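You operate a simulated robot arm through the tools that you are given. There is no shell and no other tool. Be economical: measure what you need, move in short steps, check, and stop when the job is done.

You run a simulated robot arm. Do the job below in one go: nothing can be reset, and whatever is moved stays where it is left.

## Task
Wipe the oil smear off the nest plate, rack its pin and turn the model knob to 3.
Fine: use the wiping pad and put it back; the pin goes in the free socket. Set down upright: wiping pad. What is to be rubbed or washed off counts as gone when no trace of it is left.

The check looks at the end state, three seconds after you hand in, the way a careful person would. Anything else that was tipped, shoved, dropped, spilled or broken makes it a failure.

## Robot
A 7-joint arm with a two-finger parallel gripper, fixed in place. Base frame: the origin is at the foot of the arm, x ahead of it, y to its left, z up; the work surface is at about z = 860. Units: mm, rad, N and s.
With the tool pointing down near the work surface it reaches from about 300 to 700 mm from the base axis. Its first joint turns from -1.152 to 1.152 rad. Payload 1.57 kg.
The TCP is the grasp point between the finger pads, 30 mm short of the fingertips. In the tool frame z runs along the fingers and y along their closing line. The gripper opens to 110 mm. The fingers are 24 mm wide and 12 mm thick; the gripper's body (48 by 112 mm) begins 78 mm behind the TCP.
Orientation is that of the tool frame in the base frame, as a unit quaternion [x, y, z, w]. With the fingers straight down and closing along the base's y, the tool's x points along the base's -x, its y along +y and its z along -z.

## Interface
- The arm moves only by the tool play_rows. Its argument "commands" is a list of rows, each a list of 3 entries, a list of its own where there are three numbers: the shift along the base's x, y, z in units of 25 mm (1.0 is 25 mm), then the turn, a rotation vector about the base's x, y, z in units of 6 degrees (1.0 is 6 degrees), then the finger opening in cm, from 0 to 11. In form: [[[tx, ty, tz], [wx, wy, wz], hand], ...]. A call has 1 to 12 rows; each row shifts and turns the commanded pose from where the row before left it. A call with a number of a shift or a turn outside -1 to 1 is refused whole. Each row takes 0.2 s and may step no farther than 50 mm and 0.15 rad from the row before; otherwise, or with a gripper value out of range, the whole call is refused. Where a pose cannot be reached the arm comes as near as it can. A force on the tool above 70 N (or 10 N above the force at the start of the call, whichever is more), or a blocked arm, ends the call early, and 0.2 s more pass. Each finger travels about 108 mm/s and halts on what it meets, pressing with about 38 N; the grip force reading is that of the motor and also rises with nothing between the fingers. The clock runs only during rows and for 0.2 s after the last one: add rows that do not move to give the fingers time. The reply holds the time, the measured pose of the TCP, the force on the tool along the base axes, the opening and the grip force, in the units named above and with some noise, with the torque about the TCP (base axes, N m) and any sound that the robot's microphone picked up, and new pictures: "pictures" is both (left out), scene, wrist or none.
- Cameras (640 x 400 px; columns grow to the right, rows downward): "scene" is fixed at [148.2, -376.7, 1409.5]; the picture's right is [0.91, -0.40, 0.00], its down [-0.21, -0.48, -0.85] and it looks along [0.34, 0.78, -0.52] (base axes); focal length 359 px, centre (320, 200). "wrist" rides on the gripper at [70, 16, -141] in the tool frame; the picture's right is [-0.23, 0.97, 0.00], its down [-0.86, -0.20, -0.48] and it looks along [-0.47, -0.11, 0.88] (tool axes); focal length 222 px, centre (320, 200). There is no depth. A picture from a camera that has moved, and an enlarged one, comes with that camera's place and axes in the base frame and with its lens.
- zoom(camera, box): a new picture of the part [left, top, right, bottom] of that camera's present view, enlarged. It takes no simulated time.
- close_job(): hands the job in; it is judged then, once.

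Go step by step. Nothing tells you positions but the pictures and the camera data: compare them with the known pose of the tool, close in by small moves and look again before you grip or let go. The budget is 120 turns and 200 pictures, counting those below and the enlarged ones. Unless the task says otherwise, let go and move clear before handing in, and close with one line.

The tools are called after "Request:" by a JSON object that holds its "fn" and its "kwargs". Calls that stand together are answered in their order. play_rows: Moves the arm, as the interface text tells. Its arguments: {"type":"object","properties":{"commands":{"type":"array","items":{"type":"array"}},"pictures":{"type":"string","enum":["both","scene","wrist","none"]}},"required":["commands"]} The other tools are called the same way: zoom (camera, box) takes an enlarged picture of a part of a camera's view; close_job () hands the job in.

At the start:

```text
t: 0.0
position: [481.8, -75.1, 1168.0]
ee_rot: [0.0, 1.0, 0.0, 0.0]
contact_force: [-0.4, 0.3, -0.6]
torque: [0.02, 0.01, 0.01]
gripper_width: 110.0
grip_force: 0.0
```

scene: 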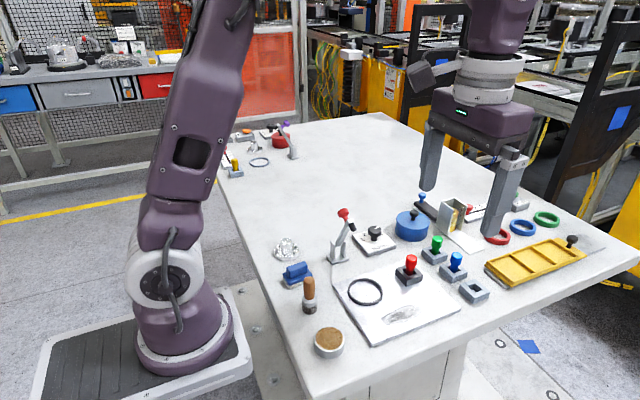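
wrist: 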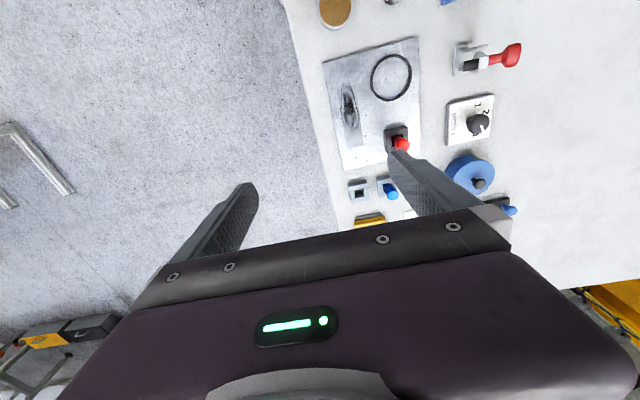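

I see a table with a nest plate (with an oil smear and a red pin), sockets, a blue pad-like item and a knob. I'll enlarge the views to identify things.

Request:
{"fn": "zoom", "kwargs": {"camera": "scene", "box": [260, 180, 500, 360]}}

Request:
{"fn": "zoom", "kwargs": {"camera": "scene", "box": [400, 180, 620, 320]}}

Request:
{"fn": "zoom", "kwargs": {"camera": "wrist", "box": [300, 0, 540, 230]}}

```text
2.22 times, centred on (380, 270) of scene
camera zoom: at [148.2, -376.7, 1409.5], right [0.91, -0.4, 0.0], down [-0.21, -0.48, -0.85], along [0.34, 0.78, -0.52], focal length 798 px, centre (187, 44)
```

zoom: 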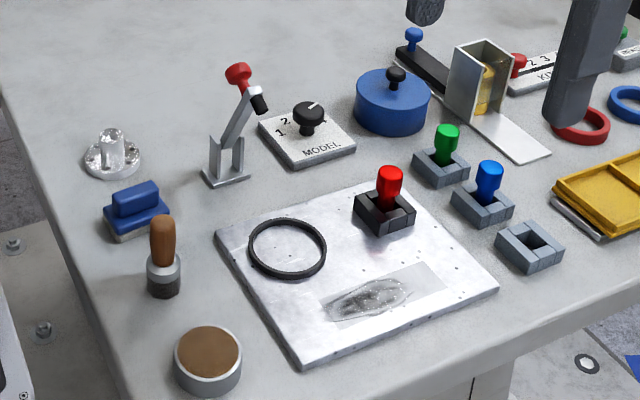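

```text
2.86 times, centred on (510, 250) of scene
camera zoom: at [148.2, -376.7, 1409.5], right [0.91, -0.4, 0.0], down [-0.21, -0.48, -0.85], along [0.34, 0.78, -0.52], focal length 1026 px, centre (-223, 57)
```

zoom: 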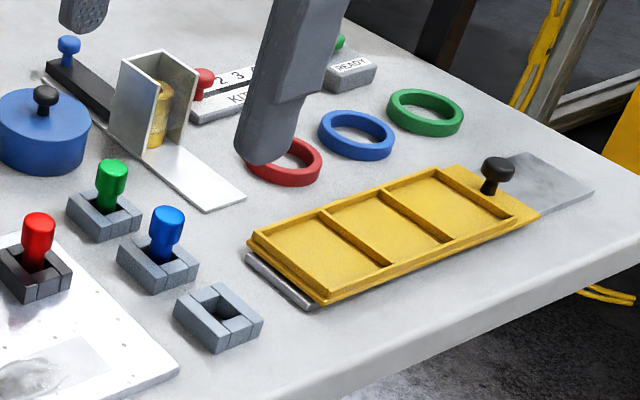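

```text
1.74 times, centred on (420, 115) of wrist
camera zoom: at [411.3, -57.8, 1308.6], right [0.23, 0.97, 0.0], down [0.86, -0.2, 0.48], along [0.47, -0.11, -0.88], focal length 386 px, centre (146, 348)
```

zoom: 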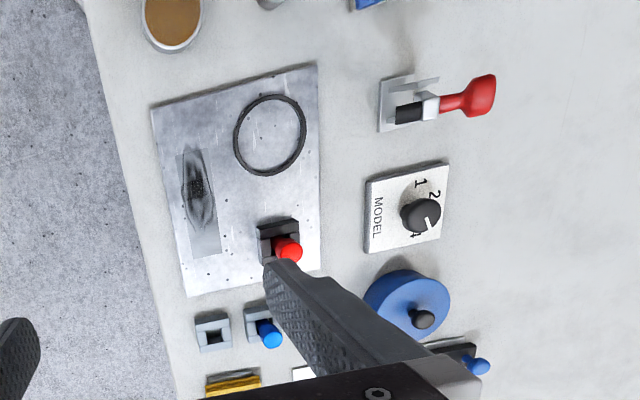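

The blue block with a handle, at about (328,158), looks like the wiping pad. The red pin is at about (543,57), the free socket at about (640,-25), the knob at about (545,204) and the smear at about (480,-9). I'll move over to look at the pad from above.

Request:
{"fn": "play_rows", "kwargs": {"commands": [[[-0.9, 0.8, -0.3], [0, 0, 0], 11], [[-0.9, 0.8, -0.3], [0, 0, 0], 11], [[-0.9, 0.8, -0.3], [0, 0, 0], 11], [[-0.9, 0.8, -0.3], [0, 0, 0], 11], [[-0.9, 0.8, -0.3], [0, 0, 0], 11], [[-0.9, 0.8, -0.3], [0, 0, 0], 11], [[-0.6, 0.8, -0.3], [0, 0, 0], 11]], "pictures": "wrist"}}

```text
t: 1.6
position: [331.5, 65.5, 1115.1]
ee_rot: [0.0, 1.0, 0.0, 0.0]
contact_force: [0.0, -0.3, -0.1]
torque: [-0.01, -0.02, 0.04]
gripper_width: 109.9
grip_force: 0.1
camera wrist: at [261.0, 81.9, 1255.9], right [0.23, 0.97, 0.0], down [0.86, -0.2, 0.48], along [0.47, -0.11, -0.88], focal length 222 px, centre (320, 200)
```

wrist: 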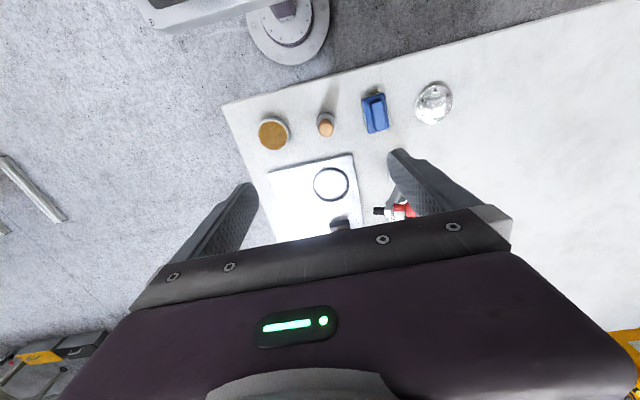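

Request:
{"fn": "zoom", "kwargs": {"camera": "wrist", "box": [240, 70, 480, 220]}}

Request:
{"fn": "zoom", "kwargs": {"camera": "scene", "box": [260, 200, 360, 320]}}

```text
2.67 times, centred on (360, 145) of wrist
camera zoom: at [261.0, 81.9, 1255.9], right [0.23, 0.97, 0.0], down [0.86, -0.2, 0.48], along [0.47, -0.11, -0.88], focal length 592 px, centre (213, 347)
```

zoom: 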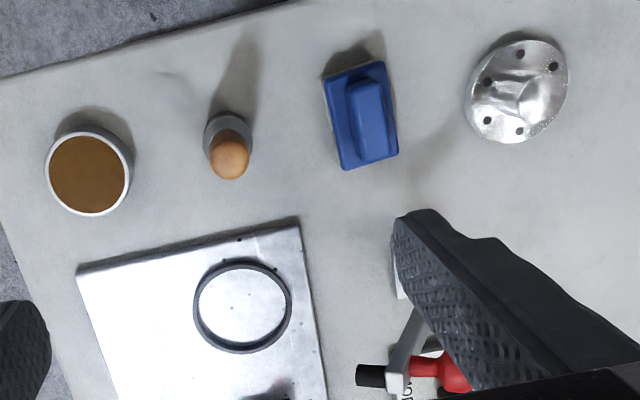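

```text
3.33 times, centred on (310, 260) of scene
camera zoom: at [148.2, -376.7, 1409.5], right [0.91, -0.4, 0.0], down [-0.21, -0.48, -0.85], along [0.34, 0.78, -0.52], focal length 1198 px, centre (353, 0)
```

zoom: 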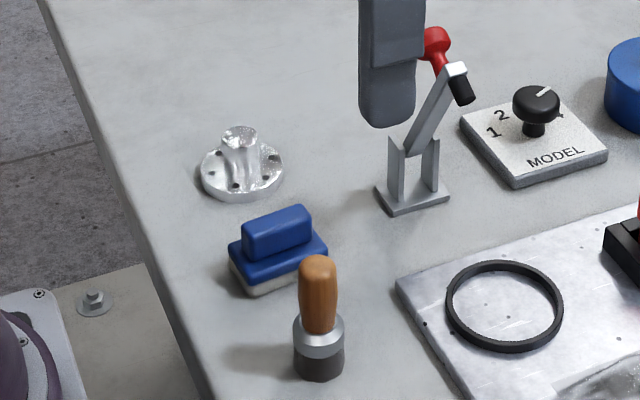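

The pad's handle top is near (328,157,~902), with its long axis about 7.5° off x. The plate is axis-aligned. I'll go above the handle with the fingers turned to match.

Request:
{"fn": "play_rows", "kwargs": {"commands": [[[-0.02, 0.73, -0.6], [0, 0, 0.25], 8], [[-0.03, 0.73, -0.6], [0, 0, 0.25], 6], [[-0.03, 0.73, -0.7], [0, 0, 0.25], 6], [[-0.03, 0.73, -0.7], [0, 0, 0.25], 6], [[-0.03, 0.74, -0.7], [0, 0, 0.25], 6], [[0, 0, -0.7], [0, 0, 0], 6], [[0, 0, 0], [0, 0, 0], 6]]}}

```text
t: 3.2
position: [326.5, 156.9, 1015.0]
ee_rot: [-0.066, 0.998, 0.0, -0.001]
contact_force: [0.1, -0.7, 0.2]
torque: [-0.01, 0.04, -0.02]
gripper_width: 60.1
grip_force: 0.1
camera wrist: at [254.1, 164.6, 1156.1], right [0.1, 1.0, 0.0], down [0.87, -0.09, 0.48], along [0.48, -0.05, -0.88], focal length 222 px, centre (320, 200)
```

scene: 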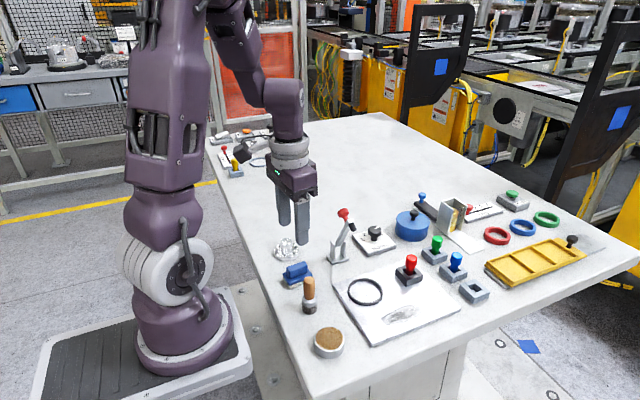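
wrist: 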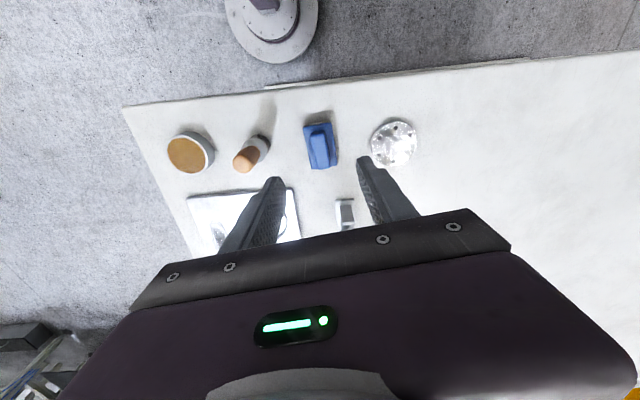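

The gripper is above the pad. I'll go down partway and check the alignment.

Request:
{"fn": "play_rows", "kwargs": {"commands": [[[0.04, 0, -0.9], [0, 0, 0], 6], [[0, 0, -0.9], [0, 0, 0], 6], [[0, 0, -0.6], [0, 0, 0], 6], [[0, 0, 0], [0, 0, 0], 6]]}}

Request:
{"fn": "zoom", "kwargs": {"camera": "wrist", "box": [220, 80, 460, 230]}}

Request:
{"fn": "zoom", "kwargs": {"camera": "scene", "box": [240, 180, 360, 330]}}

```text
t: 4.2
position: [330.5, 155.7, 954.5]
ee_rot: [-0.065, 0.998, 0.0, 0.0]
contact_force: [-0.4, 0.6, -0.3]
torque: [0.0, -0.02, -0.03]
gripper_width: 59.9
grip_force: 0.0
camera wrist: at [257.1, 163.8, 1095.4], right [0.1, 1.0, 0.0], down [0.87, -0.09, 0.48], along [0.48, -0.05, -0.88], focal length 222 px, centre (320, 200)
```

scene: 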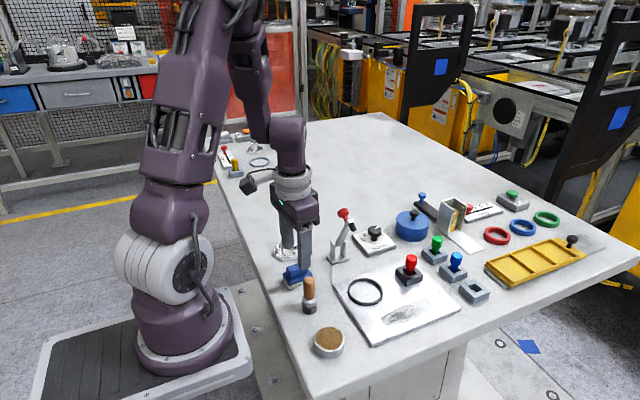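
wrist: 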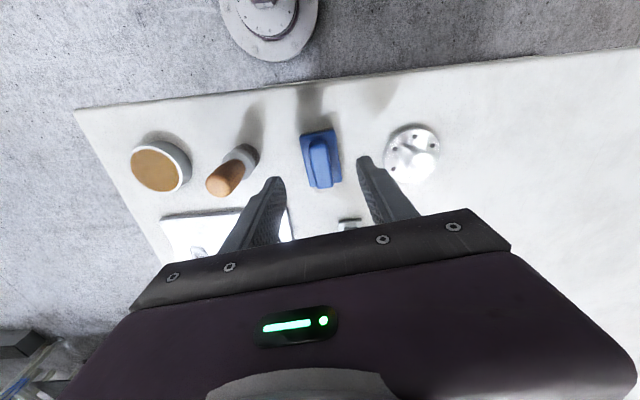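

```text
2.67 times, centred on (340, 155) of wrist
camera zoom: at [257.1, 163.8, 1095.4], right [0.1, 1.0, 0.0], down [0.87, -0.09, 0.48], along [0.48, -0.05, -0.88], focal length 592 px, centre (267, 320)
```

zoom: 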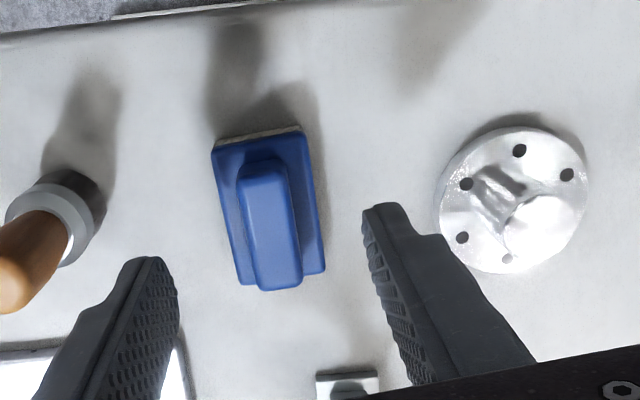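

```text
2.67 times, centred on (300, 255) of scene
camera zoom: at [148.2, -376.7, 1409.5], right [0.91, -0.4, 0.0], down [-0.21, -0.48, -0.85], along [0.34, 0.78, -0.52], focal length 958 px, centre (373, 53)
```

zoom: 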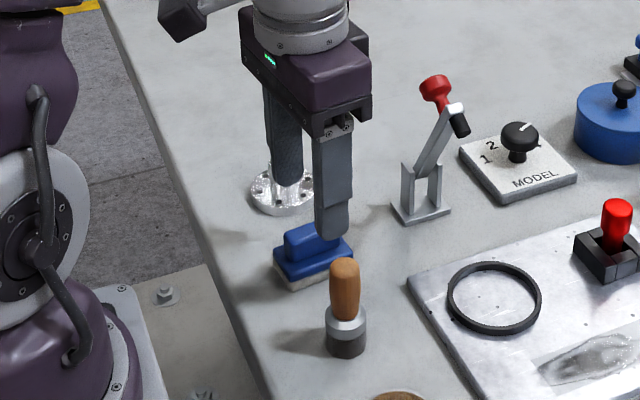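

The handle is centred between the fingers. I'll lower them to straddle it.

Request:
{"fn": "play_rows", "kwargs": {"commands": [[[-0.1, 0.05, -0.5], [0, 0, 0], 6], [[0, 0, -0.5], [0, 0, 0], 6], [[0, 0, -0.4], [0, 0, 0], 6], [[0, 0, 0], [0, 0, 0], 6]], "pictures": "none"}}

Request:
{"fn": "zoom", "kwargs": {"camera": "scene", "box": [260, 210, 350, 320]}}

Request:
{"fn": "zoom", "kwargs": {"camera": "wrist", "box": [220, 80, 460, 230]}}

```text
t: 5.2
position: [326.8, 156.5, 918.6]
ee_rot: [-0.066, 0.998, 0.0, 0.0]
contact_force: [-0.1, 0.3, 0.0]
torque: [0.01, 0.0, 0.01]
gripper_width: 59.8
grip_force: 0.1
```

```text
3.64 times, centred on (305, 265) of scene
camera zoom: at [148.2, -376.7, 1409.5], right [0.91, -0.4, 0.0], down [-0.21, -0.48, -0.85], along [0.34, 0.78, -0.52], focal length 1306 px, centre (374, -36)
```

zoom: 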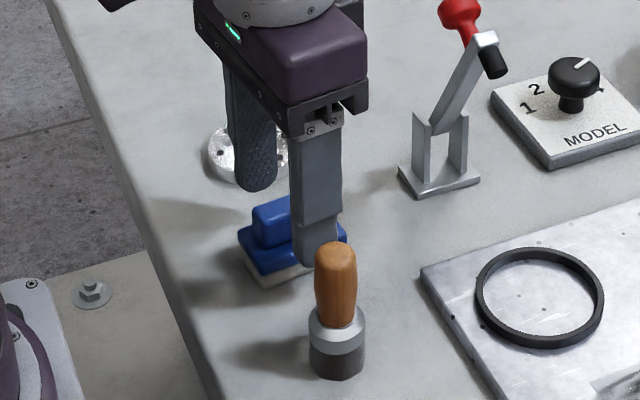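

```text
2.67 times, centred on (340, 155) of wrist
camera zoom: at [254.6, 164.4, 1060.0], right [0.1, 1.0, 0.0], down [0.87, -0.09, 0.48], along [0.48, -0.05, -0.88], focal length 592 px, centre (267, 320)
```

zoom: 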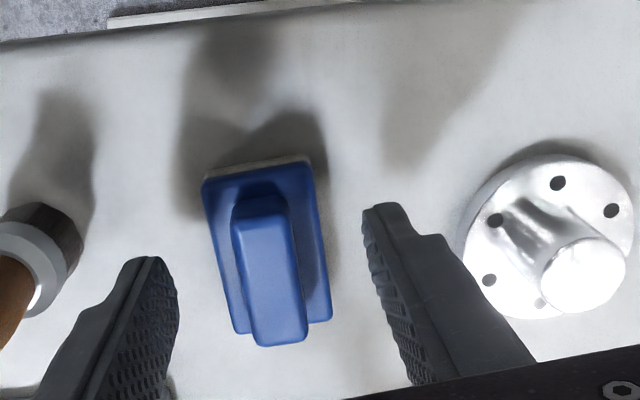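

The fingers straddle the handle, so I'll close the grip and lift slightly.

Request:
{"fn": "play_rows", "kwargs": {"commands": [[[0, 0, -0.04], [0, 0, 0], 3], [[0, 0, 0], [0, 0, 0], 1], [[0, 0, 0], [0, 0, 0], 1], [[0, 0, 0], [0, 0, 0], 1], [[0, 0, 0.8], [0, 0, 0], 1], [[0, 0, 0.8], [0, 0, 0], 1], [[0, 0, 0], [0, 0, 0], 1]]}}

Request:
{"fn": "zoom", "kwargs": {"camera": "scene", "box": [260, 210, 350, 320]}}

```text
t: 6.8
position: [328.3, 158.0, 959.1]
ee_rot: [-0.065, 0.998, 0.0, 0.0]
contact_force: [1.0, -0.8, -0.6]
torque: [0.02, -0.02, -0.02]
gripper_width: 17.0
grip_force: 32.1
camera wrist: at [254.8, 165.8, 1099.8], right [0.1, 1.0, 0.0], down [0.87, -0.09, 0.48], along [0.48, -0.05, -0.88], focal length 222 px, centre (320, 200)
```

scene: 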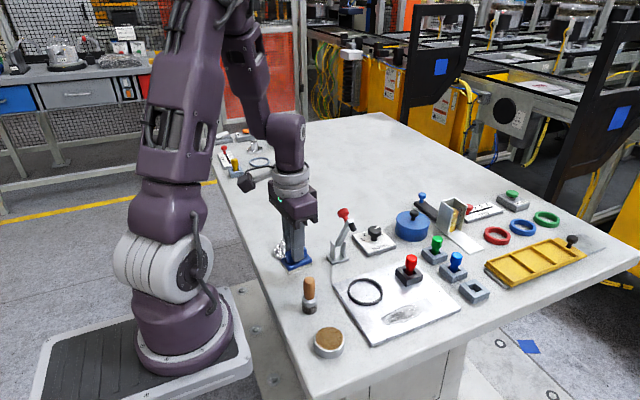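
wrist: 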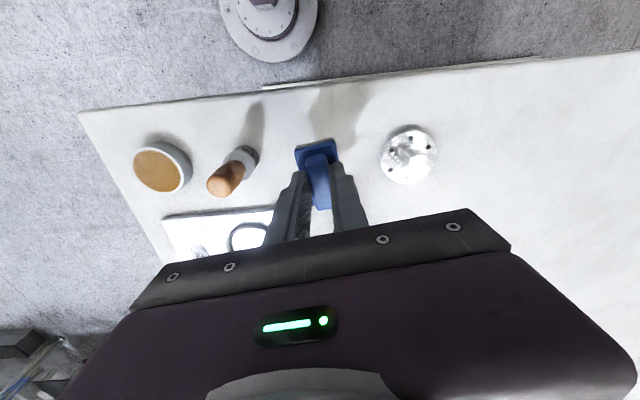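

```text
3.64 times, centred on (305, 265) of scene
camera zoom: at [148.2, -376.7, 1409.5], right [0.91, -0.4, 0.0], down [-0.21, -0.48, -0.85], along [0.34, 0.78, -0.52], focal length 1306 px, centre (374, -36)
```

zoom: 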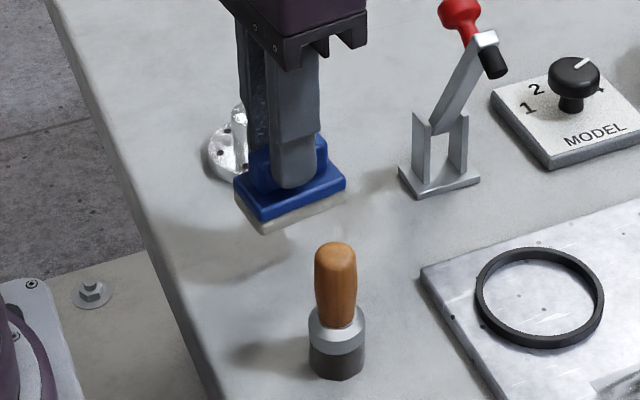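

The pad is held, with its bottom about 57 mm below the TCP. Next I'll lift it and carry it over the left end of the smear, straightening it on the way.

Request:
{"fn": "play_rows", "kwargs": {"commands": [[[0, 0, 1], [0, 0, 0], 1], [[0, 0, 1], [0, 0, 0], 1], [[0, 0, 0.8], [0, 0, 0], 1], [[0.7, -0.96, 0], [0, 0, -0.25], 1], [[0.7, -0.96, 0], [0, 0, -0.25], 1], [[0.7, -0.96, 0], [0, 0, -0.25], 1], [[0.7, -0.96, 0], [0, 0, -0.25], 1], [[0.7, -0.96, 0], [0, 0, -0.25], 1], [[0.7, -0.96, 0], [0, 0, 0], 1], [[0.7, -0.96, 0], [0, 0, 0], 1], [[0, 0, -0.5], [0, 0, 0], 1], [[0, 0, 0], [0, 0, 0], 1]]}}

Request:
{"fn": "zoom", "kwargs": {"camera": "scene", "box": [320, 220, 480, 350]}}

```text
t: 9.4
position: [448.1, -11.2, 1016.8]
ee_rot: [0.0, 1.0, 0.0, 0.0]
contact_force: [-0.1, 0.0, -1.4]
torque: [-0.02, -0.01, 0.0]
gripper_width: 16.9
grip_force: 31.8
camera wrist: at [377.9, 5.8, 1157.6], right [0.23, 0.97, 0.0], down [0.86, -0.2, 0.48], along [0.47, -0.11, -0.88], focal length 222 px, centre (320, 200)
```

scene: 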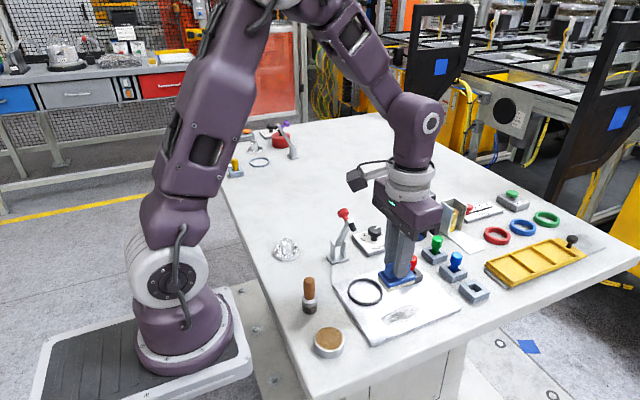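
wrist: 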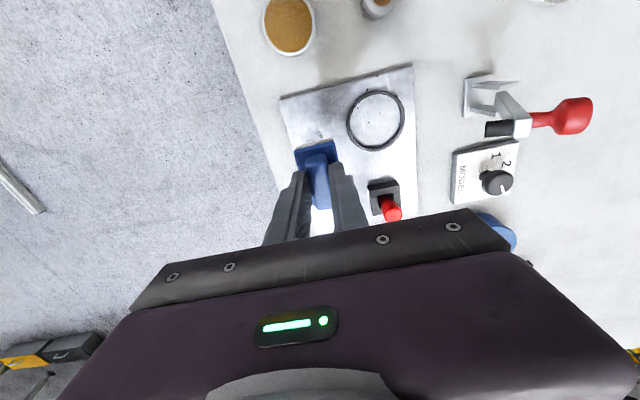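

```text
3.08 times, centred on (400, 285) of scene
camera zoom: at [148.2, -376.7, 1409.5], right [0.91, -0.4, 0.0], down [-0.21, -0.48, -0.85], along [0.34, 0.78, -0.52], focal length 1105 px, centre (74, -62)
```

zoom: 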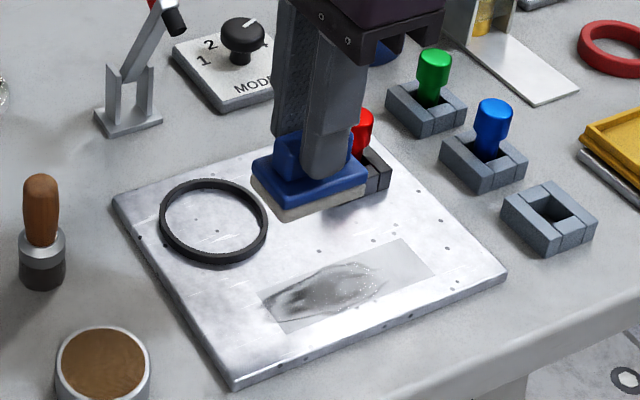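

The smear zone spans x 436–550 and y -27 to 5. I'll lower the pad in small steps until it touches.

Request:
{"fn": "play_rows", "kwargs": {"commands": [[[0.08, 0, -1], [0, 0, 0], 1], [[0, 0, -1], [0, 0, 0], 1], [[0, 0, -0.9], [0, 0, 0], 1], [[0, 0, -0.4], [0, 0, 0], 1], [[0, 0, -0.16], [0, 0, 0], 1], [[0, 0, 0], [0, 0, 0], 1]], "pictures": "none"}}

Request:
{"fn": "zoom", "kwargs": {"camera": "scene", "box": [320, 220, 480, 350]}}

```text
t: 10.8
position: [451.9, -9.6, 930.7]
ee_rot: [0.0, 1.0, 0.0, 0.0]
contact_force: [0.4, 0.3, -2.1]
torque: [-0.03, 0.0, -0.05]
gripper_width: 16.8
grip_force: 31.7
```

```text
3.08 times, centred on (400, 285) of scene
camera zoom: at [148.2, -376.7, 1409.5], right [0.91, -0.4, 0.0], down [-0.21, -0.48, -0.85], along [0.34, 0.78, -0.52], focal length 1105 px, centre (74, -62)
```

zoom: 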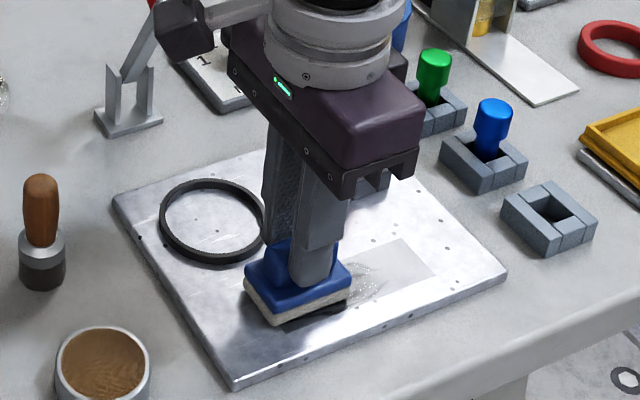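

The pad is just above the plate, so I'll keep lowering in small steps.

Request:
{"fn": "play_rows", "kwargs": {"commands": [[[0, 0, -0.08], [0, 0, 0], 1], [[0, 0, -0.08], [0, 0, 0], 1], [[0, 0, 0], [0, 0, 0], 1]], "pictures": "none"}}

```text
t: 11.6
position: [451.0, -9.6, 926.9]
ee_rot: [0.0, 1.0, 0.001, 0.002]
contact_force: [0.8, -0.1, 25.7]
torque: [0.03, -0.08, 0.0]
gripper_width: 17.3
grip_force: 32.0
```

The pad is pressing with about 26 N. I'll start wiping along x.

Request:
{"fn": "play_rows", "kwargs": {"commands": [[[0.6, 0, 0], [0, 0, 0], 1], [[0.6, 0, 0], [0, 0, 0], 1], [[0.6, 0, 0], [0, 0, 0], 1], [[0.6, 0, 0], [0, 0, 0], 1], [[0.6, 0, 0], [0, 0, 0], 1], [[0.6, 0, 0], [0, 0, 0], 1], [[0, 0, 0], [0, 0, 0], 1]], "pictures": "none"}}

Request:
{"fn": "zoom", "kwargs": {"camera": "scene", "box": [320, 220, 480, 350]}}

```text
t: 13.2
position: [540.5, -10.9, 925.3]
ee_rot: [0.0, 1.0, 0.001, 0.0]
contact_force: [0.6, -0.1, -0.4]
torque: [0.0, -0.04, 0.0]
gripper_width: 16.8
grip_force: 32.1
```

```text
3.08 times, centred on (400, 285) of scene
camera zoom: at [148.2, -376.7, 1409.5], right [0.91, -0.4, 0.0], down [-0.21, -0.48, -0.85], along [0.34, 0.78, -0.52], focal length 1105 px, centre (74, -62)
```

zoom: 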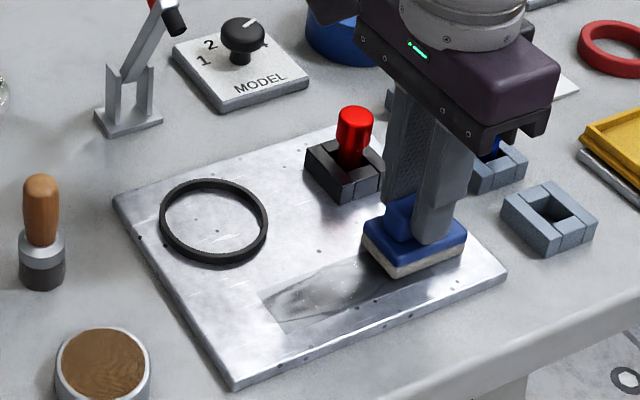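

Contact force faded by the end and the smear only smudged lighter. I'll press a little more and wipe back.

Request:
{"fn": "play_rows", "kwargs": {"commands": [[[0, 0, -0.12], [0, 0, 0], 1], [[0, 0, 0], [0, 0, 0], 1]], "pictures": "none"}}

```text
t: 13.8
position: [542.3, -9.5, 925.2]
ee_rot: [0.001, 1.0, 0.0, 0.002]
contact_force: [-1.7, 4.1, 26.2]
torque: [0.1, 0.04, -0.04]
gripper_width: 17.3
grip_force: 32.3
```

Request:
{"fn": "play_rows", "kwargs": {"commands": [[[-0.6, 0, 0], [0, 0, 0], 1], [[-0.6, 0, 0], [0, 0, 0], 1], [[-0.6, 0, 0], [0, 0, 0], 1], [[-0.6, 0, 0], [0, 0, 0], 1], [[-0.6, 0, 0], [0, 0, 0], 1], [[-0.6, 0, 0], [0, 0, 0], 1]], "pictures": "none"}}

Request:
{"fn": "zoom", "kwargs": {"camera": "scene", "box": [320, 220, 480, 350]}}

```text
t: 15.2
position: [449.8, -10.9, 922.7]
ee_rot: [0.0, 1.0, 0.0, 0.0]
contact_force: [4.4, -0.3, 12.7]
torque: [-0.03, -0.54, 0.0]
gripper_width: 17.0
grip_force: 32.6
```

```text
3.08 times, centred on (400, 285) of scene
camera zoom: at [148.2, -376.7, 1409.5], right [0.91, -0.4, 0.0], down [-0.21, -0.48, -0.85], along [0.34, 0.78, -0.52], focal length 1105 px, centre (74, -62)
```

zoom: 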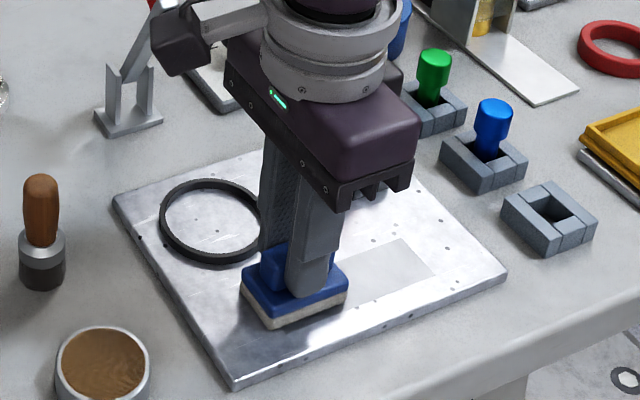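

The dark smear on the right is gone and 13 N of contact remains. I'll continue with offset strokes.

Request:
{"fn": "play_rows", "kwargs": {"commands": [[[0, -0.36, -0.02], [0, 0, 0], 1], [[0.6, 0, 0], [0, 0, 0], 1], [[0.6, 0, 0], [0, 0, 0], 1], [[0.6, 0, 0], [0, 0, 0], 1], [[0.6, 0, 0], [0, 0, 0], 1], [[0.6, 0, 0], [0, 0, 0], 1], [[0.6, 0, 0], [0, 0, 0], 1], [[0, 0, 0], [0, 0, 0], 1]], "pictures": "none"}}

Request:
{"fn": "zoom", "kwargs": {"camera": "scene", "box": [320, 220, 480, 350]}}

```text
t: 17.0
position: [541.6, -19.7, 921.4]
ee_rot: [-0.001, 1.0, -0.001, -0.001]
contact_force: [-4.1, 0.1, 9.8]
torque: [-0.05, 0.39, 0.01]
gripper_width: 16.8
grip_force: 31.9
```

```text
3.08 times, centred on (400, 285) of scene
camera zoom: at [148.0, -376.7, 1409.5], right [0.91, -0.4, 0.0], down [-0.21, -0.48, -0.85], along [0.34, 0.78, -0.52], focal length 1105 px, centre (74, -62)
```

zoom: 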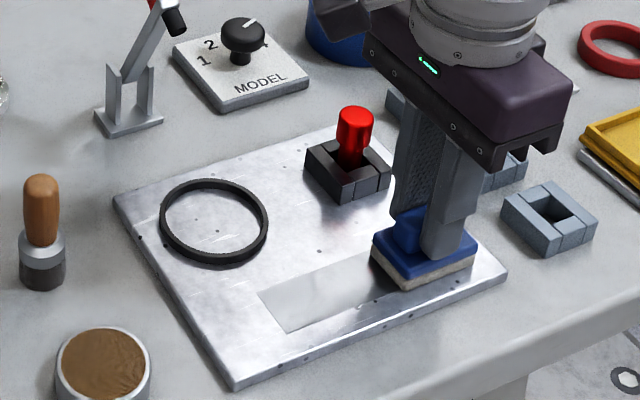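

The dark smear looks gone. I'll do one more pass on the upper side and then lift to inspect.

Request:
{"fn": "play_rows", "kwargs": {"commands": [[[0, 0.68, 0], [0, 0, 0], 1], [[-0.6, 0, -0.02], [0, 0, 0], 1], [[-0.6, 0, 0], [0, 0, 0], 1], [[-0.6, 0, 0], [0, 0, 0], 1], [[-0.6, 0, 0], [0, 0, 0], 1], [[-0.6, 0, 0], [0, 0, 0], 1], [[-0.7, 0, 0], [0, 0, 0], 1], [[0, -0.4, 0], [0, 0, 0], 1], [[0, -0.3, 0], [0, 0, 0], 1], [[0, 0.4, 0], [0, 0, 0], 1], [[0, 0, 0], [0, 0, 0], 1]], "pictures": "none"}}

Request:
{"fn": "play_rows", "kwargs": {"commands": [[[0, 0, 0.5], [0, 0, 0], 1], [[0, 0, 1], [0, 0, 0], 1], [[0, 0, 1], [0, 0, 0], 1], [[-0.6, 0.9, 1], [0, 0, 0], 1], [[-0.8, 0.9, 0.6], [0, 0, 0], 1], [[-0.8, 0.9, 0.4], [0, 0, 0], 1], [[0, 0, 0], [0, 0, 0], 1]]}}

Request:
{"fn": "zoom", "kwargs": {"camera": "scene", "box": [350, 250, 470, 340]}}

Request:
{"fn": "zoom", "kwargs": {"camera": "wrist", "box": [220, 100, 420, 240]}}

```text
t: 19.4
position: [450.0, -11.2, 922.9]
ee_rot: [0.0, 1.0, 0.001, 0.0]
contact_force: [0.8, -7.0, 20.1]
torque: [-0.24, 0.32, 0.1]
gripper_width: 17.3
grip_force: 32.1
```

```text
t: 21.0
position: [391.7, 55.8, 1035.7]
ee_rot: [0.001, 1.0, 0.0, 0.001]
contact_force: [0.1, 0.0, -1.3]
torque: [-0.01, 0.01, 0.0]
gripper_width: 16.8
grip_force: 31.9
camera wrist: at [321.8, 73.8, 1176.2], right [0.23, 0.97, 0.0], down [0.86, -0.2, 0.48], along [0.47, -0.11, -0.88], focal length 222 px, centre (320, 200)
```

scene: 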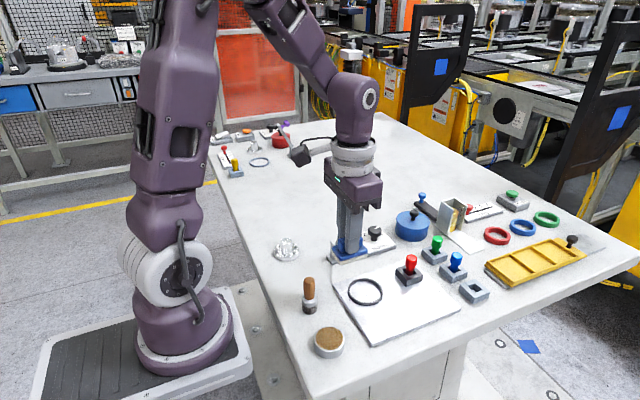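
wrist: 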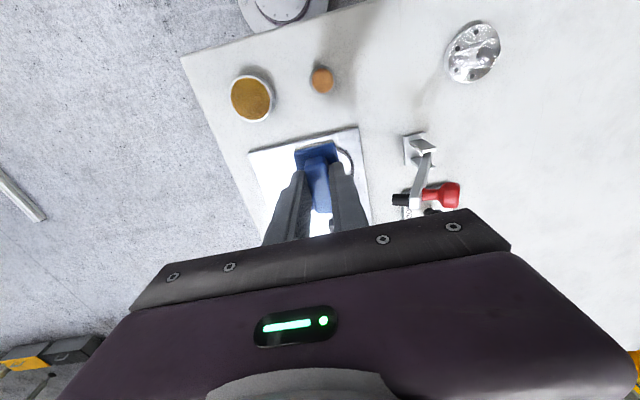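

```text
4.44 times, centred on (410, 295) of scene
camera zoom: at [148.2, -376.7, 1409.5], right [0.91, -0.4, 0.0], down [-0.21, -0.48, -0.85], along [0.34, 0.78, -0.52], focal length 1597 px, centre (-80, -222)
```

zoom: 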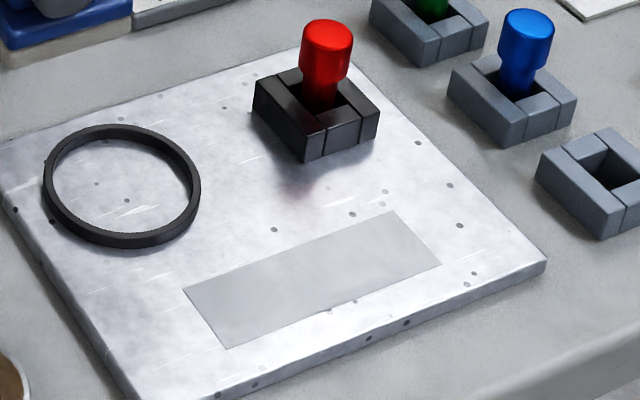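

```text
2.86 times, centred on (320, 170) of wrist
camera zoom: at [321.8, 73.8, 1176.2], right [0.23, 0.97, 0.0], down [0.86, -0.2, 0.48], along [0.47, -0.11, -0.88], focal length 635 px, centre (320, 286)
```

zoom: 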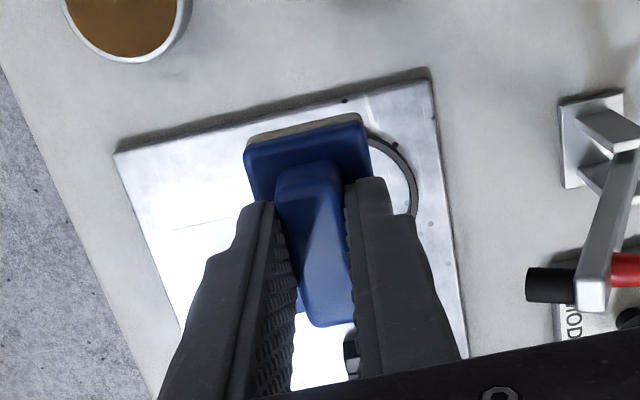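

Request:
{"fn": "zoom", "kwargs": {"camera": "scene", "box": [380, 290, 455, 335]}}

```text
8.53 times, centred on (418, 312) of scene
camera zoom: at [148.2, -376.7, 1409.5], right [0.91, -0.4, 0.0], down [-0.21, -0.48, -0.85], along [0.34, 0.78, -0.52], focal length 3066 px, centre (-512, -760)
```

zoom: 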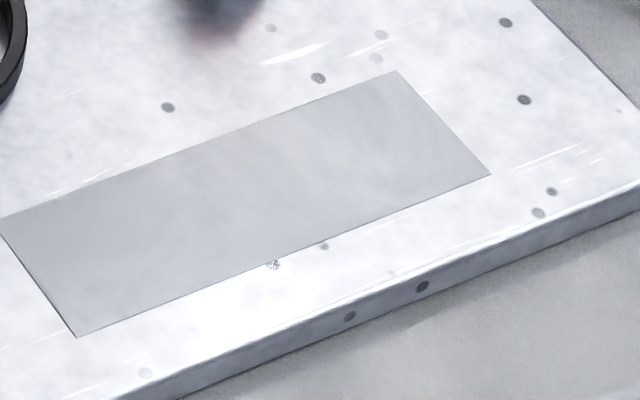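

The patch is uniform and clean. I'll carry the pad back to its original place and orientation.

Request:
{"fn": "play_rows", "kwargs": {"commands": [[[-0.5, 0.8, 0], [0, 0, 0.25], 1], [[-0.5, 0.8, 0], [0, 0, 0.25], 1], [[-0.5, 0.8, 0], [0, 0, 0.25], 1], [[-0.5, 0.8, 0], [0, 0, 0.25], 1], [[-0.55, 0.85, 0], [0, 0, 0.25], 1], [[0, 0, -1], [0, 0, 0], 1], [[0, 0, -1], [0, 0, 0], 1], [[0, 0, -1], [0, 0, 0], 1], [[0, 0, -1], [0, 0, 0], 1], [[0, 0, 0], [0, 0, 0], 1]], "pictures": "none"}}

Request:
{"fn": "zoom", "kwargs": {"camera": "scene", "box": [260, 210, 350, 320]}}

```text
t: 23.2
position: [328.3, 160.0, 934.7]
ee_rot: [-0.066, 0.998, 0.0, 0.0]
contact_force: [0.0, -0.2, -1.1]
torque: [-0.01, -0.02, 0.0]
gripper_width: 16.9
grip_force: 32.1
```

```text
3.64 times, centred on (305, 265) of scene
camera zoom: at [148.2, -376.7, 1409.5], right [0.91, -0.4, 0.0], down [-0.21, -0.48, -0.85], along [0.34, 0.78, -0.52], focal length 1306 px, centre (374, -36)
```

zoom: 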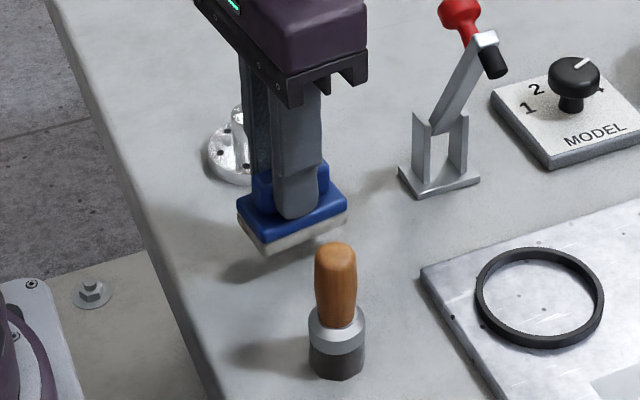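

Request:
{"fn": "play_rows", "kwargs": {"commands": [[[0, -0.08, -0.4], [0, 0, 0], 1], [[0, 0, -0.2], [0, 0, 0], 1], [[0, 0, -0.06], [0, 0, 0], 1], [[0, 0, 0], [0, 0, 0], 1]], "pictures": "none"}}

Request:
{"fn": "zoom", "kwargs": {"camera": "scene", "box": [260, 210, 350, 320]}}

```text
t: 24.2
position: [329.9, 157.1, 918.3]
ee_rot: [-0.066, 0.998, -0.001, 0.001]
contact_force: [-0.8, -0.7, -0.7]
torque: [-0.01, 0.02, 0.0]
gripper_width: 17.2
grip_force: 31.8
```

```text
3.64 times, centred on (305, 265) of scene
camera zoom: at [148.2, -376.7, 1409.5], right [0.91, -0.4, 0.0], down [-0.21, -0.48, -0.85], along [0.34, 0.78, -0.52], focal length 1306 px, centre (374, -36)
```

zoom: 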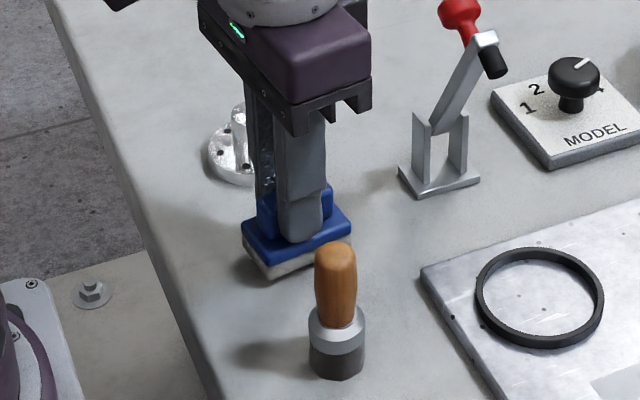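

The pad is just off the table, so I'll lower it in 1.5 mm steps until it touches.

Request:
{"fn": "play_rows", "kwargs": {"commands": [[[-0.04, 0, -0.06], [0, 0, 0], 1], [[0, 0, -0.06], [0, 0, 0], 1], [[0, 0, 0], [0, 0, 0], 1]], "pictures": "none"}}

```text
t: 25.0
position: [329.4, 155.9, 915.6]
ee_rot: [-0.065, 0.998, 0.0, 0.0]
contact_force: [1.2, -0.2, -0.8]
torque: [0.01, -0.01, 0.02]
gripper_width: 16.8
grip_force: 32.4
```

Request:
{"fn": "play_rows", "kwargs": {"commands": [[[0, 0.02, -0.06], [0, 0, 0], 1], [[0, 0, -0.04], [0, 0, 0], 1], [[0, 0, 0], [0, 0, 0], 1]], "pictures": "none"}}

```text
t: 25.8
position: [330.0, 156.5, 912.6]
ee_rot: [-0.066, 0.998, 0.001, 0.0]
contact_force: [0.1, -0.3, -0.3]
torque: [-0.04, 0.03, 0.01]
gripper_width: 16.9
grip_force: 32.4
```

Request:
{"fn": "play_rows", "kwargs": {"commands": [[[-0.04, 0.02, -0.04], [0, 0, 0], 1], [[0, 0, -0.04], [0, 0, 0], 1], [[0, 0, 0], [0, 0, 0], 1]], "pictures": "none"}}

Request:
{"fn": "zoom", "kwargs": {"camera": "scene", "box": [260, 210, 350, 320]}}

```text
t: 26.6
position: [329.6, 157.7, 910.8]
ee_rot: [-0.065, 0.998, 0.0, 0.001]
contact_force: [5.9, -7.4, 23.7]
torque: [-0.21, -0.18, -0.03]
gripper_width: 17.2
grip_force: 31.7
```

```text
3.64 times, centred on (305, 265) of scene
camera zoom: at [148.1, -377.0, 1409.4], right [0.91, -0.4, 0.0], down [-0.21, -0.48, -0.85], along [0.34, 0.78, -0.52], focal length 1306 px, centre (374, -36)
```

zoom: 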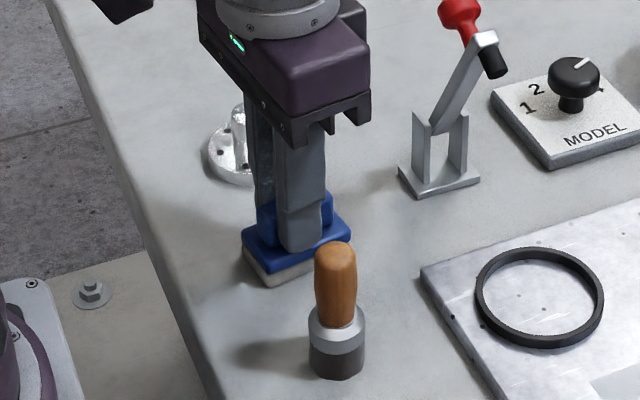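

The pad is down. I'll ease off, open the fingers and rise straight up.

Request:
{"fn": "play_rows", "kwargs": {"commands": [[[0, 0, 0.04], [0, 0, 0], 1], [[0, 0, 0], [0, 0, 0], 2.5], [[0, 0, 0], [0, 0, 0], 5], [[0, 0, 0], [0, 0, 0], 5], [[0, 0, 0.6], [0, 0, 0], 5], [[0, 0, 1], [0, 0, 0], 5], [[0, 0, 1], [0, 0, 0], 5], [[0, 0, 1], [0, 0, 0], 5]]}}

Request:
{"fn": "zoom", "kwargs": {"camera": "scene", "box": [260, 210, 350, 320]}}

```text
t: 28.4
position: [329.0, 159.5, 1001.8]
ee_rot: [-0.065, 0.998, 0.0, 0.0]
contact_force: [-0.3, -0.3, 0.0]
torque: [0.01, -0.02, 0.02]
gripper_width: 50.2
grip_force: 0.1
camera wrist: at [255.9, 167.2, 1142.7], right [0.1, 1.0, 0.0], down [0.87, -0.09, 0.48], along [0.48, -0.05, -0.88], focal length 222 px, centre (320, 200)
```

scene: 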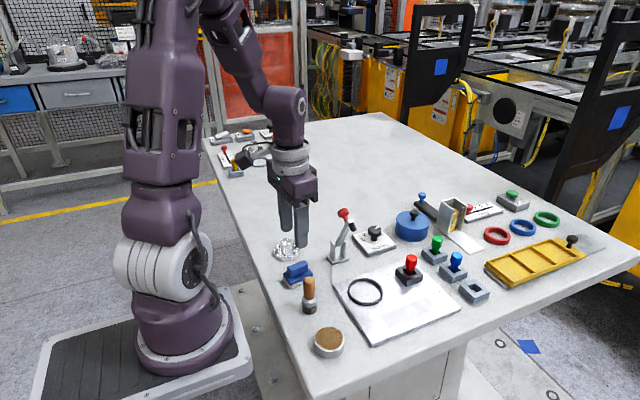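
wrist: 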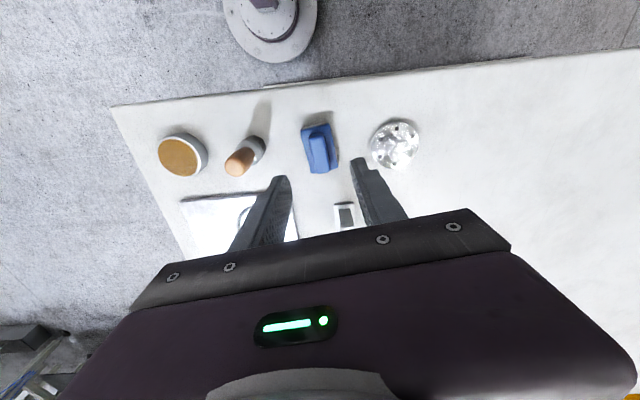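

```text
3.64 times, centred on (305, 265) of scene
camera zoom: at [148.2, -376.7, 1409.5], right [0.91, -0.4, 0.0], down [-0.21, -0.48, -0.85], along [0.34, 0.78, -0.52], focal length 1306 px, centre (374, -36)
```

zoom: 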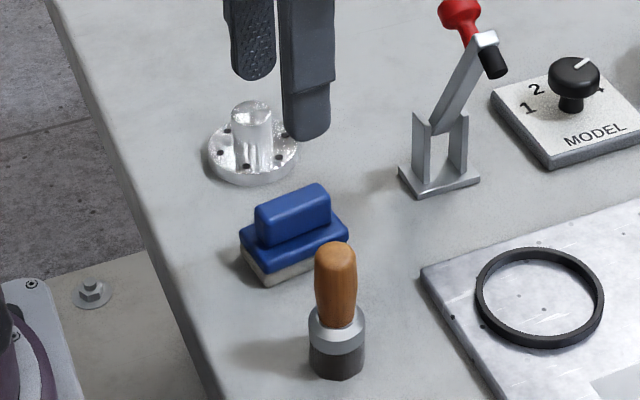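

The pad is back upright in its place. Next I'll go up and over to the red pin.

Request:
{"fn": "play_rows", "kwargs": {"commands": [[[0, 0, 1], [0, 0, -0.25], 6], [[0, 0, 1], [0, 0, -0.25], 6], [[0.9, -0.45, 0], [0, 0, -0.25], 6], [[0.95, -0.46, 0], [0, 0, -0.25], 6], [[0.95, -0.46, 0], [0, 0, -0.25], 6], [[0.95, -0.46, 0], [0, 0, 0], 6], [[0.95, -0.46, 0], [0, 0, 0], 6], [[0.95, -0.46, 0], [0, 0, 0], 6], [[0.95, -0.46, 0], [0, 0, 0], 6], [[0.95, -0.46, 0], [0, 0, 0], 6], [[0.95, -0.46, -0.6], [0, 0, 0], 6], [[0, 0, -0.6], [0, 0, 0], 6]]}}

Request:
{"fn": "zoom", "kwargs": {"camera": "wrist", "box": [240, 80, 440, 230]}}

Request:
{"fn": "zoom", "kwargs": {"camera": "scene", "box": [380, 220, 500, 310]}}

```text
t: 31.0
position: [540.4, 57.7, 1018.9]
ee_rot: [0.0, 1.0, 0.0, 0.0]
contact_force: [-0.3, -0.3, 0.8]
torque: [0.02, -0.03, 0.0]
gripper_width: 60.1
grip_force: 0.0
camera wrist: at [470.1, 74.1, 1160.5], right [0.23, 0.97, 0.0], down [0.86, -0.2, 0.48], along [0.47, -0.11, -0.88], focal length 222 px, centre (320, 200)
```

scene: 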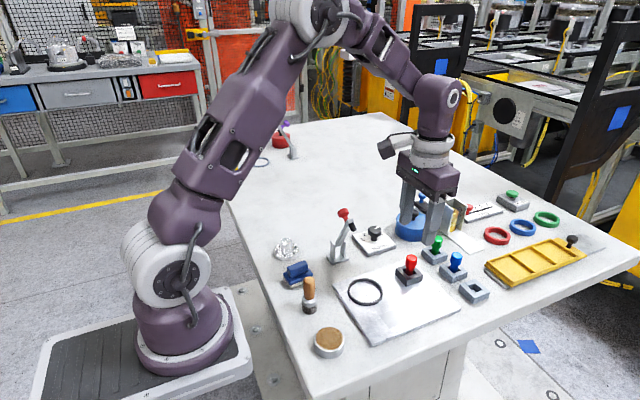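
wrist: 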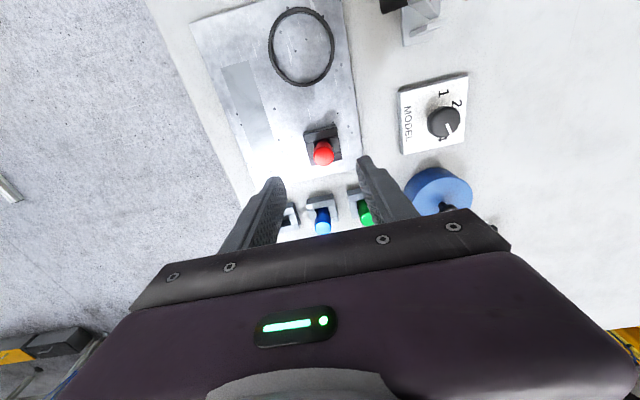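

```text
2.67 times, centred on (340, 155) of wrist
camera zoom: at [470.1, 74.1, 1160.5], right [0.23, 0.97, 0.0], down [0.86, -0.2, 0.48], along [0.47, -0.11, -0.88], focal length 592 px, centre (267, 320)
```

zoom: 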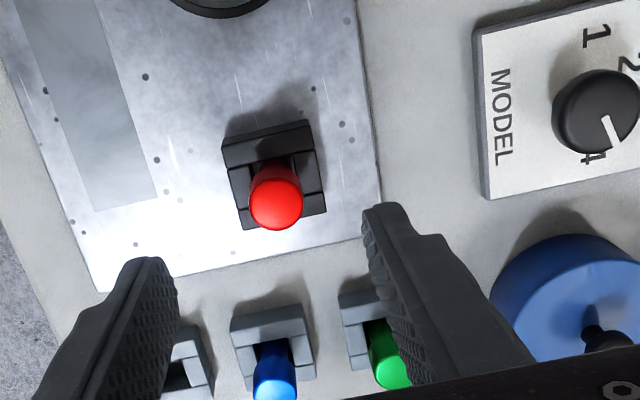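

```text
4.44 times, centred on (440, 265) of scene
camera zoom: at [148.2, -376.7, 1409.5], right [0.91, -0.4, 0.0], down [-0.21, -0.48, -0.85], along [0.34, 0.78, -0.52], focal length 1597 px, centre (-213, -89)
```

zoom: 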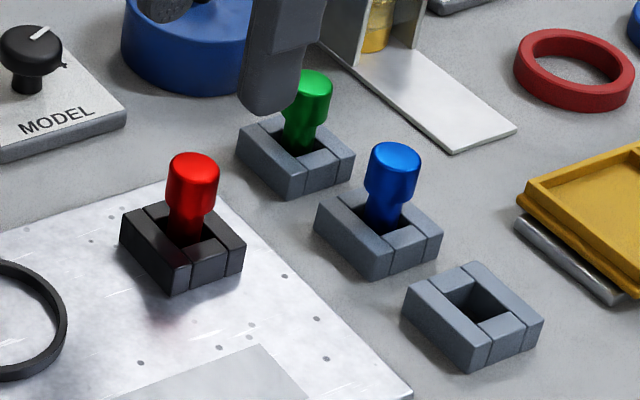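

The pin head top is at about (541,61,933). I'll align to it and descend to just above.

Request:
{"fn": "play_rows", "kwargs": {"commands": [[[0.02, 0.13, -1], [0, 0, 0], 5], [[0, 0, -1], [0, 0, 0], 5], [[0, 0, -0.6], [0, 0, 0], 5], [[0, 0, 0], [0, 0, 0], 5]], "pictures": "none"}}

Request:
{"fn": "zoom", "kwargs": {"camera": "wrist", "box": [240, 110, 440, 260]}}

Request:
{"fn": "zoom", "kwargs": {"camera": "scene", "box": [360, 210, 480, 300]}}

```text
t: 32.0
position: [541.3, 58.9, 956.5]
ee_rot: [0.0, 1.0, 0.0, -0.001]
contact_force: [1.1, 0.2, -0.5]
torque: [0.0, 0.0, 0.03]
gripper_width: 50.2
grip_force: 0.0
```

```text
2.67 times, centred on (340, 185) of wrist
camera zoom: at [470.3, 76.1, 1097.7], right [0.23, 0.97, 0.0], down [0.86, -0.2, 0.48], along [0.47, -0.11, -0.88], focal length 592 px, centre (267, 240)
```

zoom: 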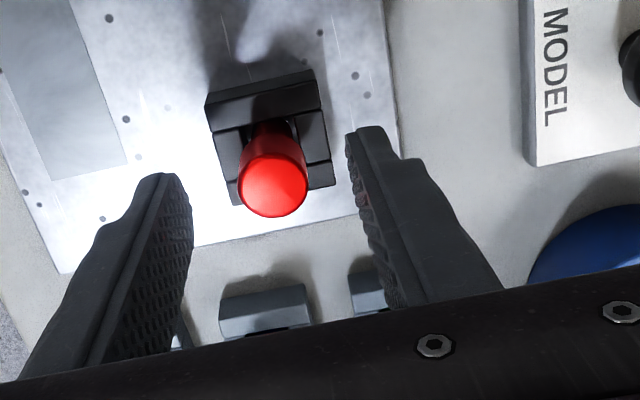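

```text
4.44 times, centred on (420, 255) of scene
camera zoom: at [148.2, -376.7, 1409.5], right [0.91, -0.4, 0.0], down [-0.21, -0.48, -0.85], along [0.34, 0.78, -0.52], focal length 1597 px, centre (-124, -44)
```

zoom: 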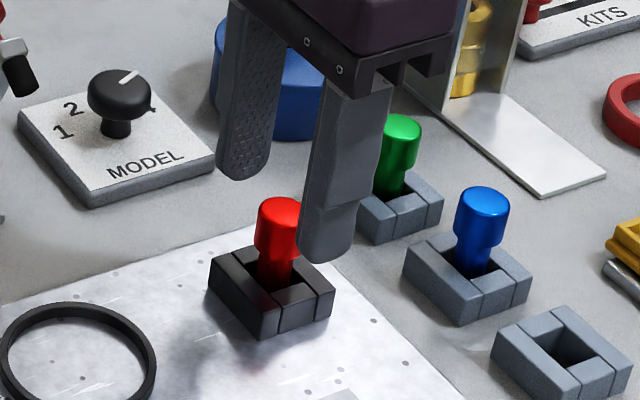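

The pin is centred at (541,61). I'll descend to grip the head.

Request:
{"fn": "play_rows", "kwargs": {"commands": [[[0, 0.06, -0.5], [0, 0, 0], 5], [[0, 0, -0.5], [0, 0, 0], 5], [[0, 0, -0.2], [0, 0, 0], 5], [[0, 0, 0], [0, 0, 0], 5]], "pictures": "none"}}

Request:
{"fn": "zoom", "kwargs": {"camera": "scene", "box": [360, 210, 480, 300]}}

```text
t: 33.0
position: [540.4, 59.0, 926.5]
ee_rot: [0.001, 1.0, 0.0, 0.0]
contact_force: [-0.9, 0.5, -0.4]
torque: [0.01, -0.06, -0.03]
gripper_width: 50.0
grip_force: 0.1
```

```text
4.44 times, centred on (420, 255) of scene
camera zoom: at [148.2, -376.7, 1409.5], right [0.91, -0.4, 0.0], down [-0.21, -0.48, -0.85], along [0.34, 0.78, -0.52], focal length 1597 px, centre (-124, -44)
```

zoom: 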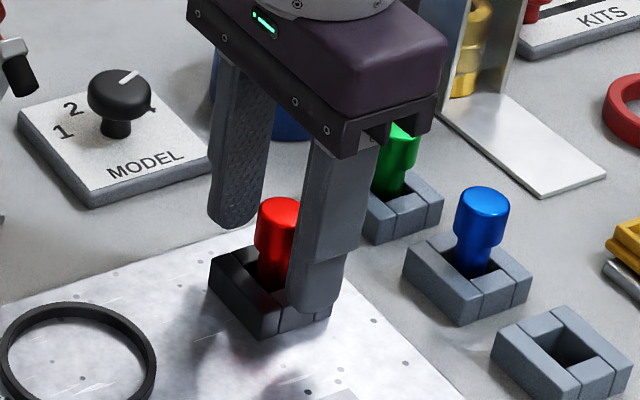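

Request:
{"fn": "play_rows", "kwargs": {"commands": [[[0, 0.04, 0], [0, 0, 0], 3.5], [[0, 0, 0], [0, 0, 0], 1], [[0, 0, 0], [0, 0, 0], 1], [[0, 0, 0], [0, 0, 0], 1]], "pictures": "none"}}

Request:
{"fn": "zoom", "kwargs": {"camera": "scene", "box": [360, 210, 480, 300]}}

```text
t: 34.0
position: [541.0, 60.4, 926.9]
ee_rot: [0.0, 1.0, 0.0, 0.0]
contact_force: [0.8, 0.4, 1.0]
torque: [-0.04, 0.0, 0.01]
gripper_width: 21.2
grip_force: 34.8
```

```text
4.44 times, centred on (420, 255) of scene
camera zoom: at [148.2, -376.7, 1409.5], right [0.91, -0.4, 0.0], down [-0.21, -0.48, -0.85], along [0.34, 0.78, -0.52], focal length 1597 px, centre (-124, -44)
```

zoom: 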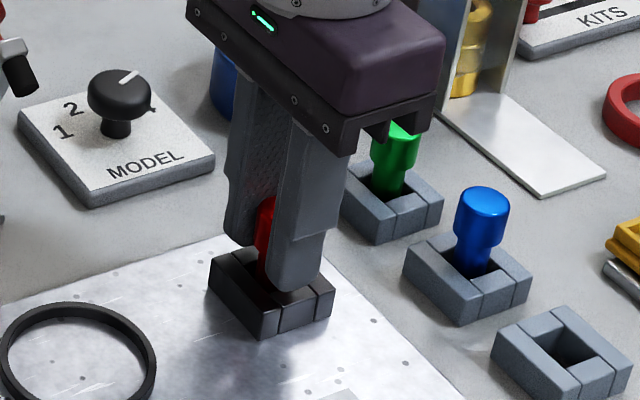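

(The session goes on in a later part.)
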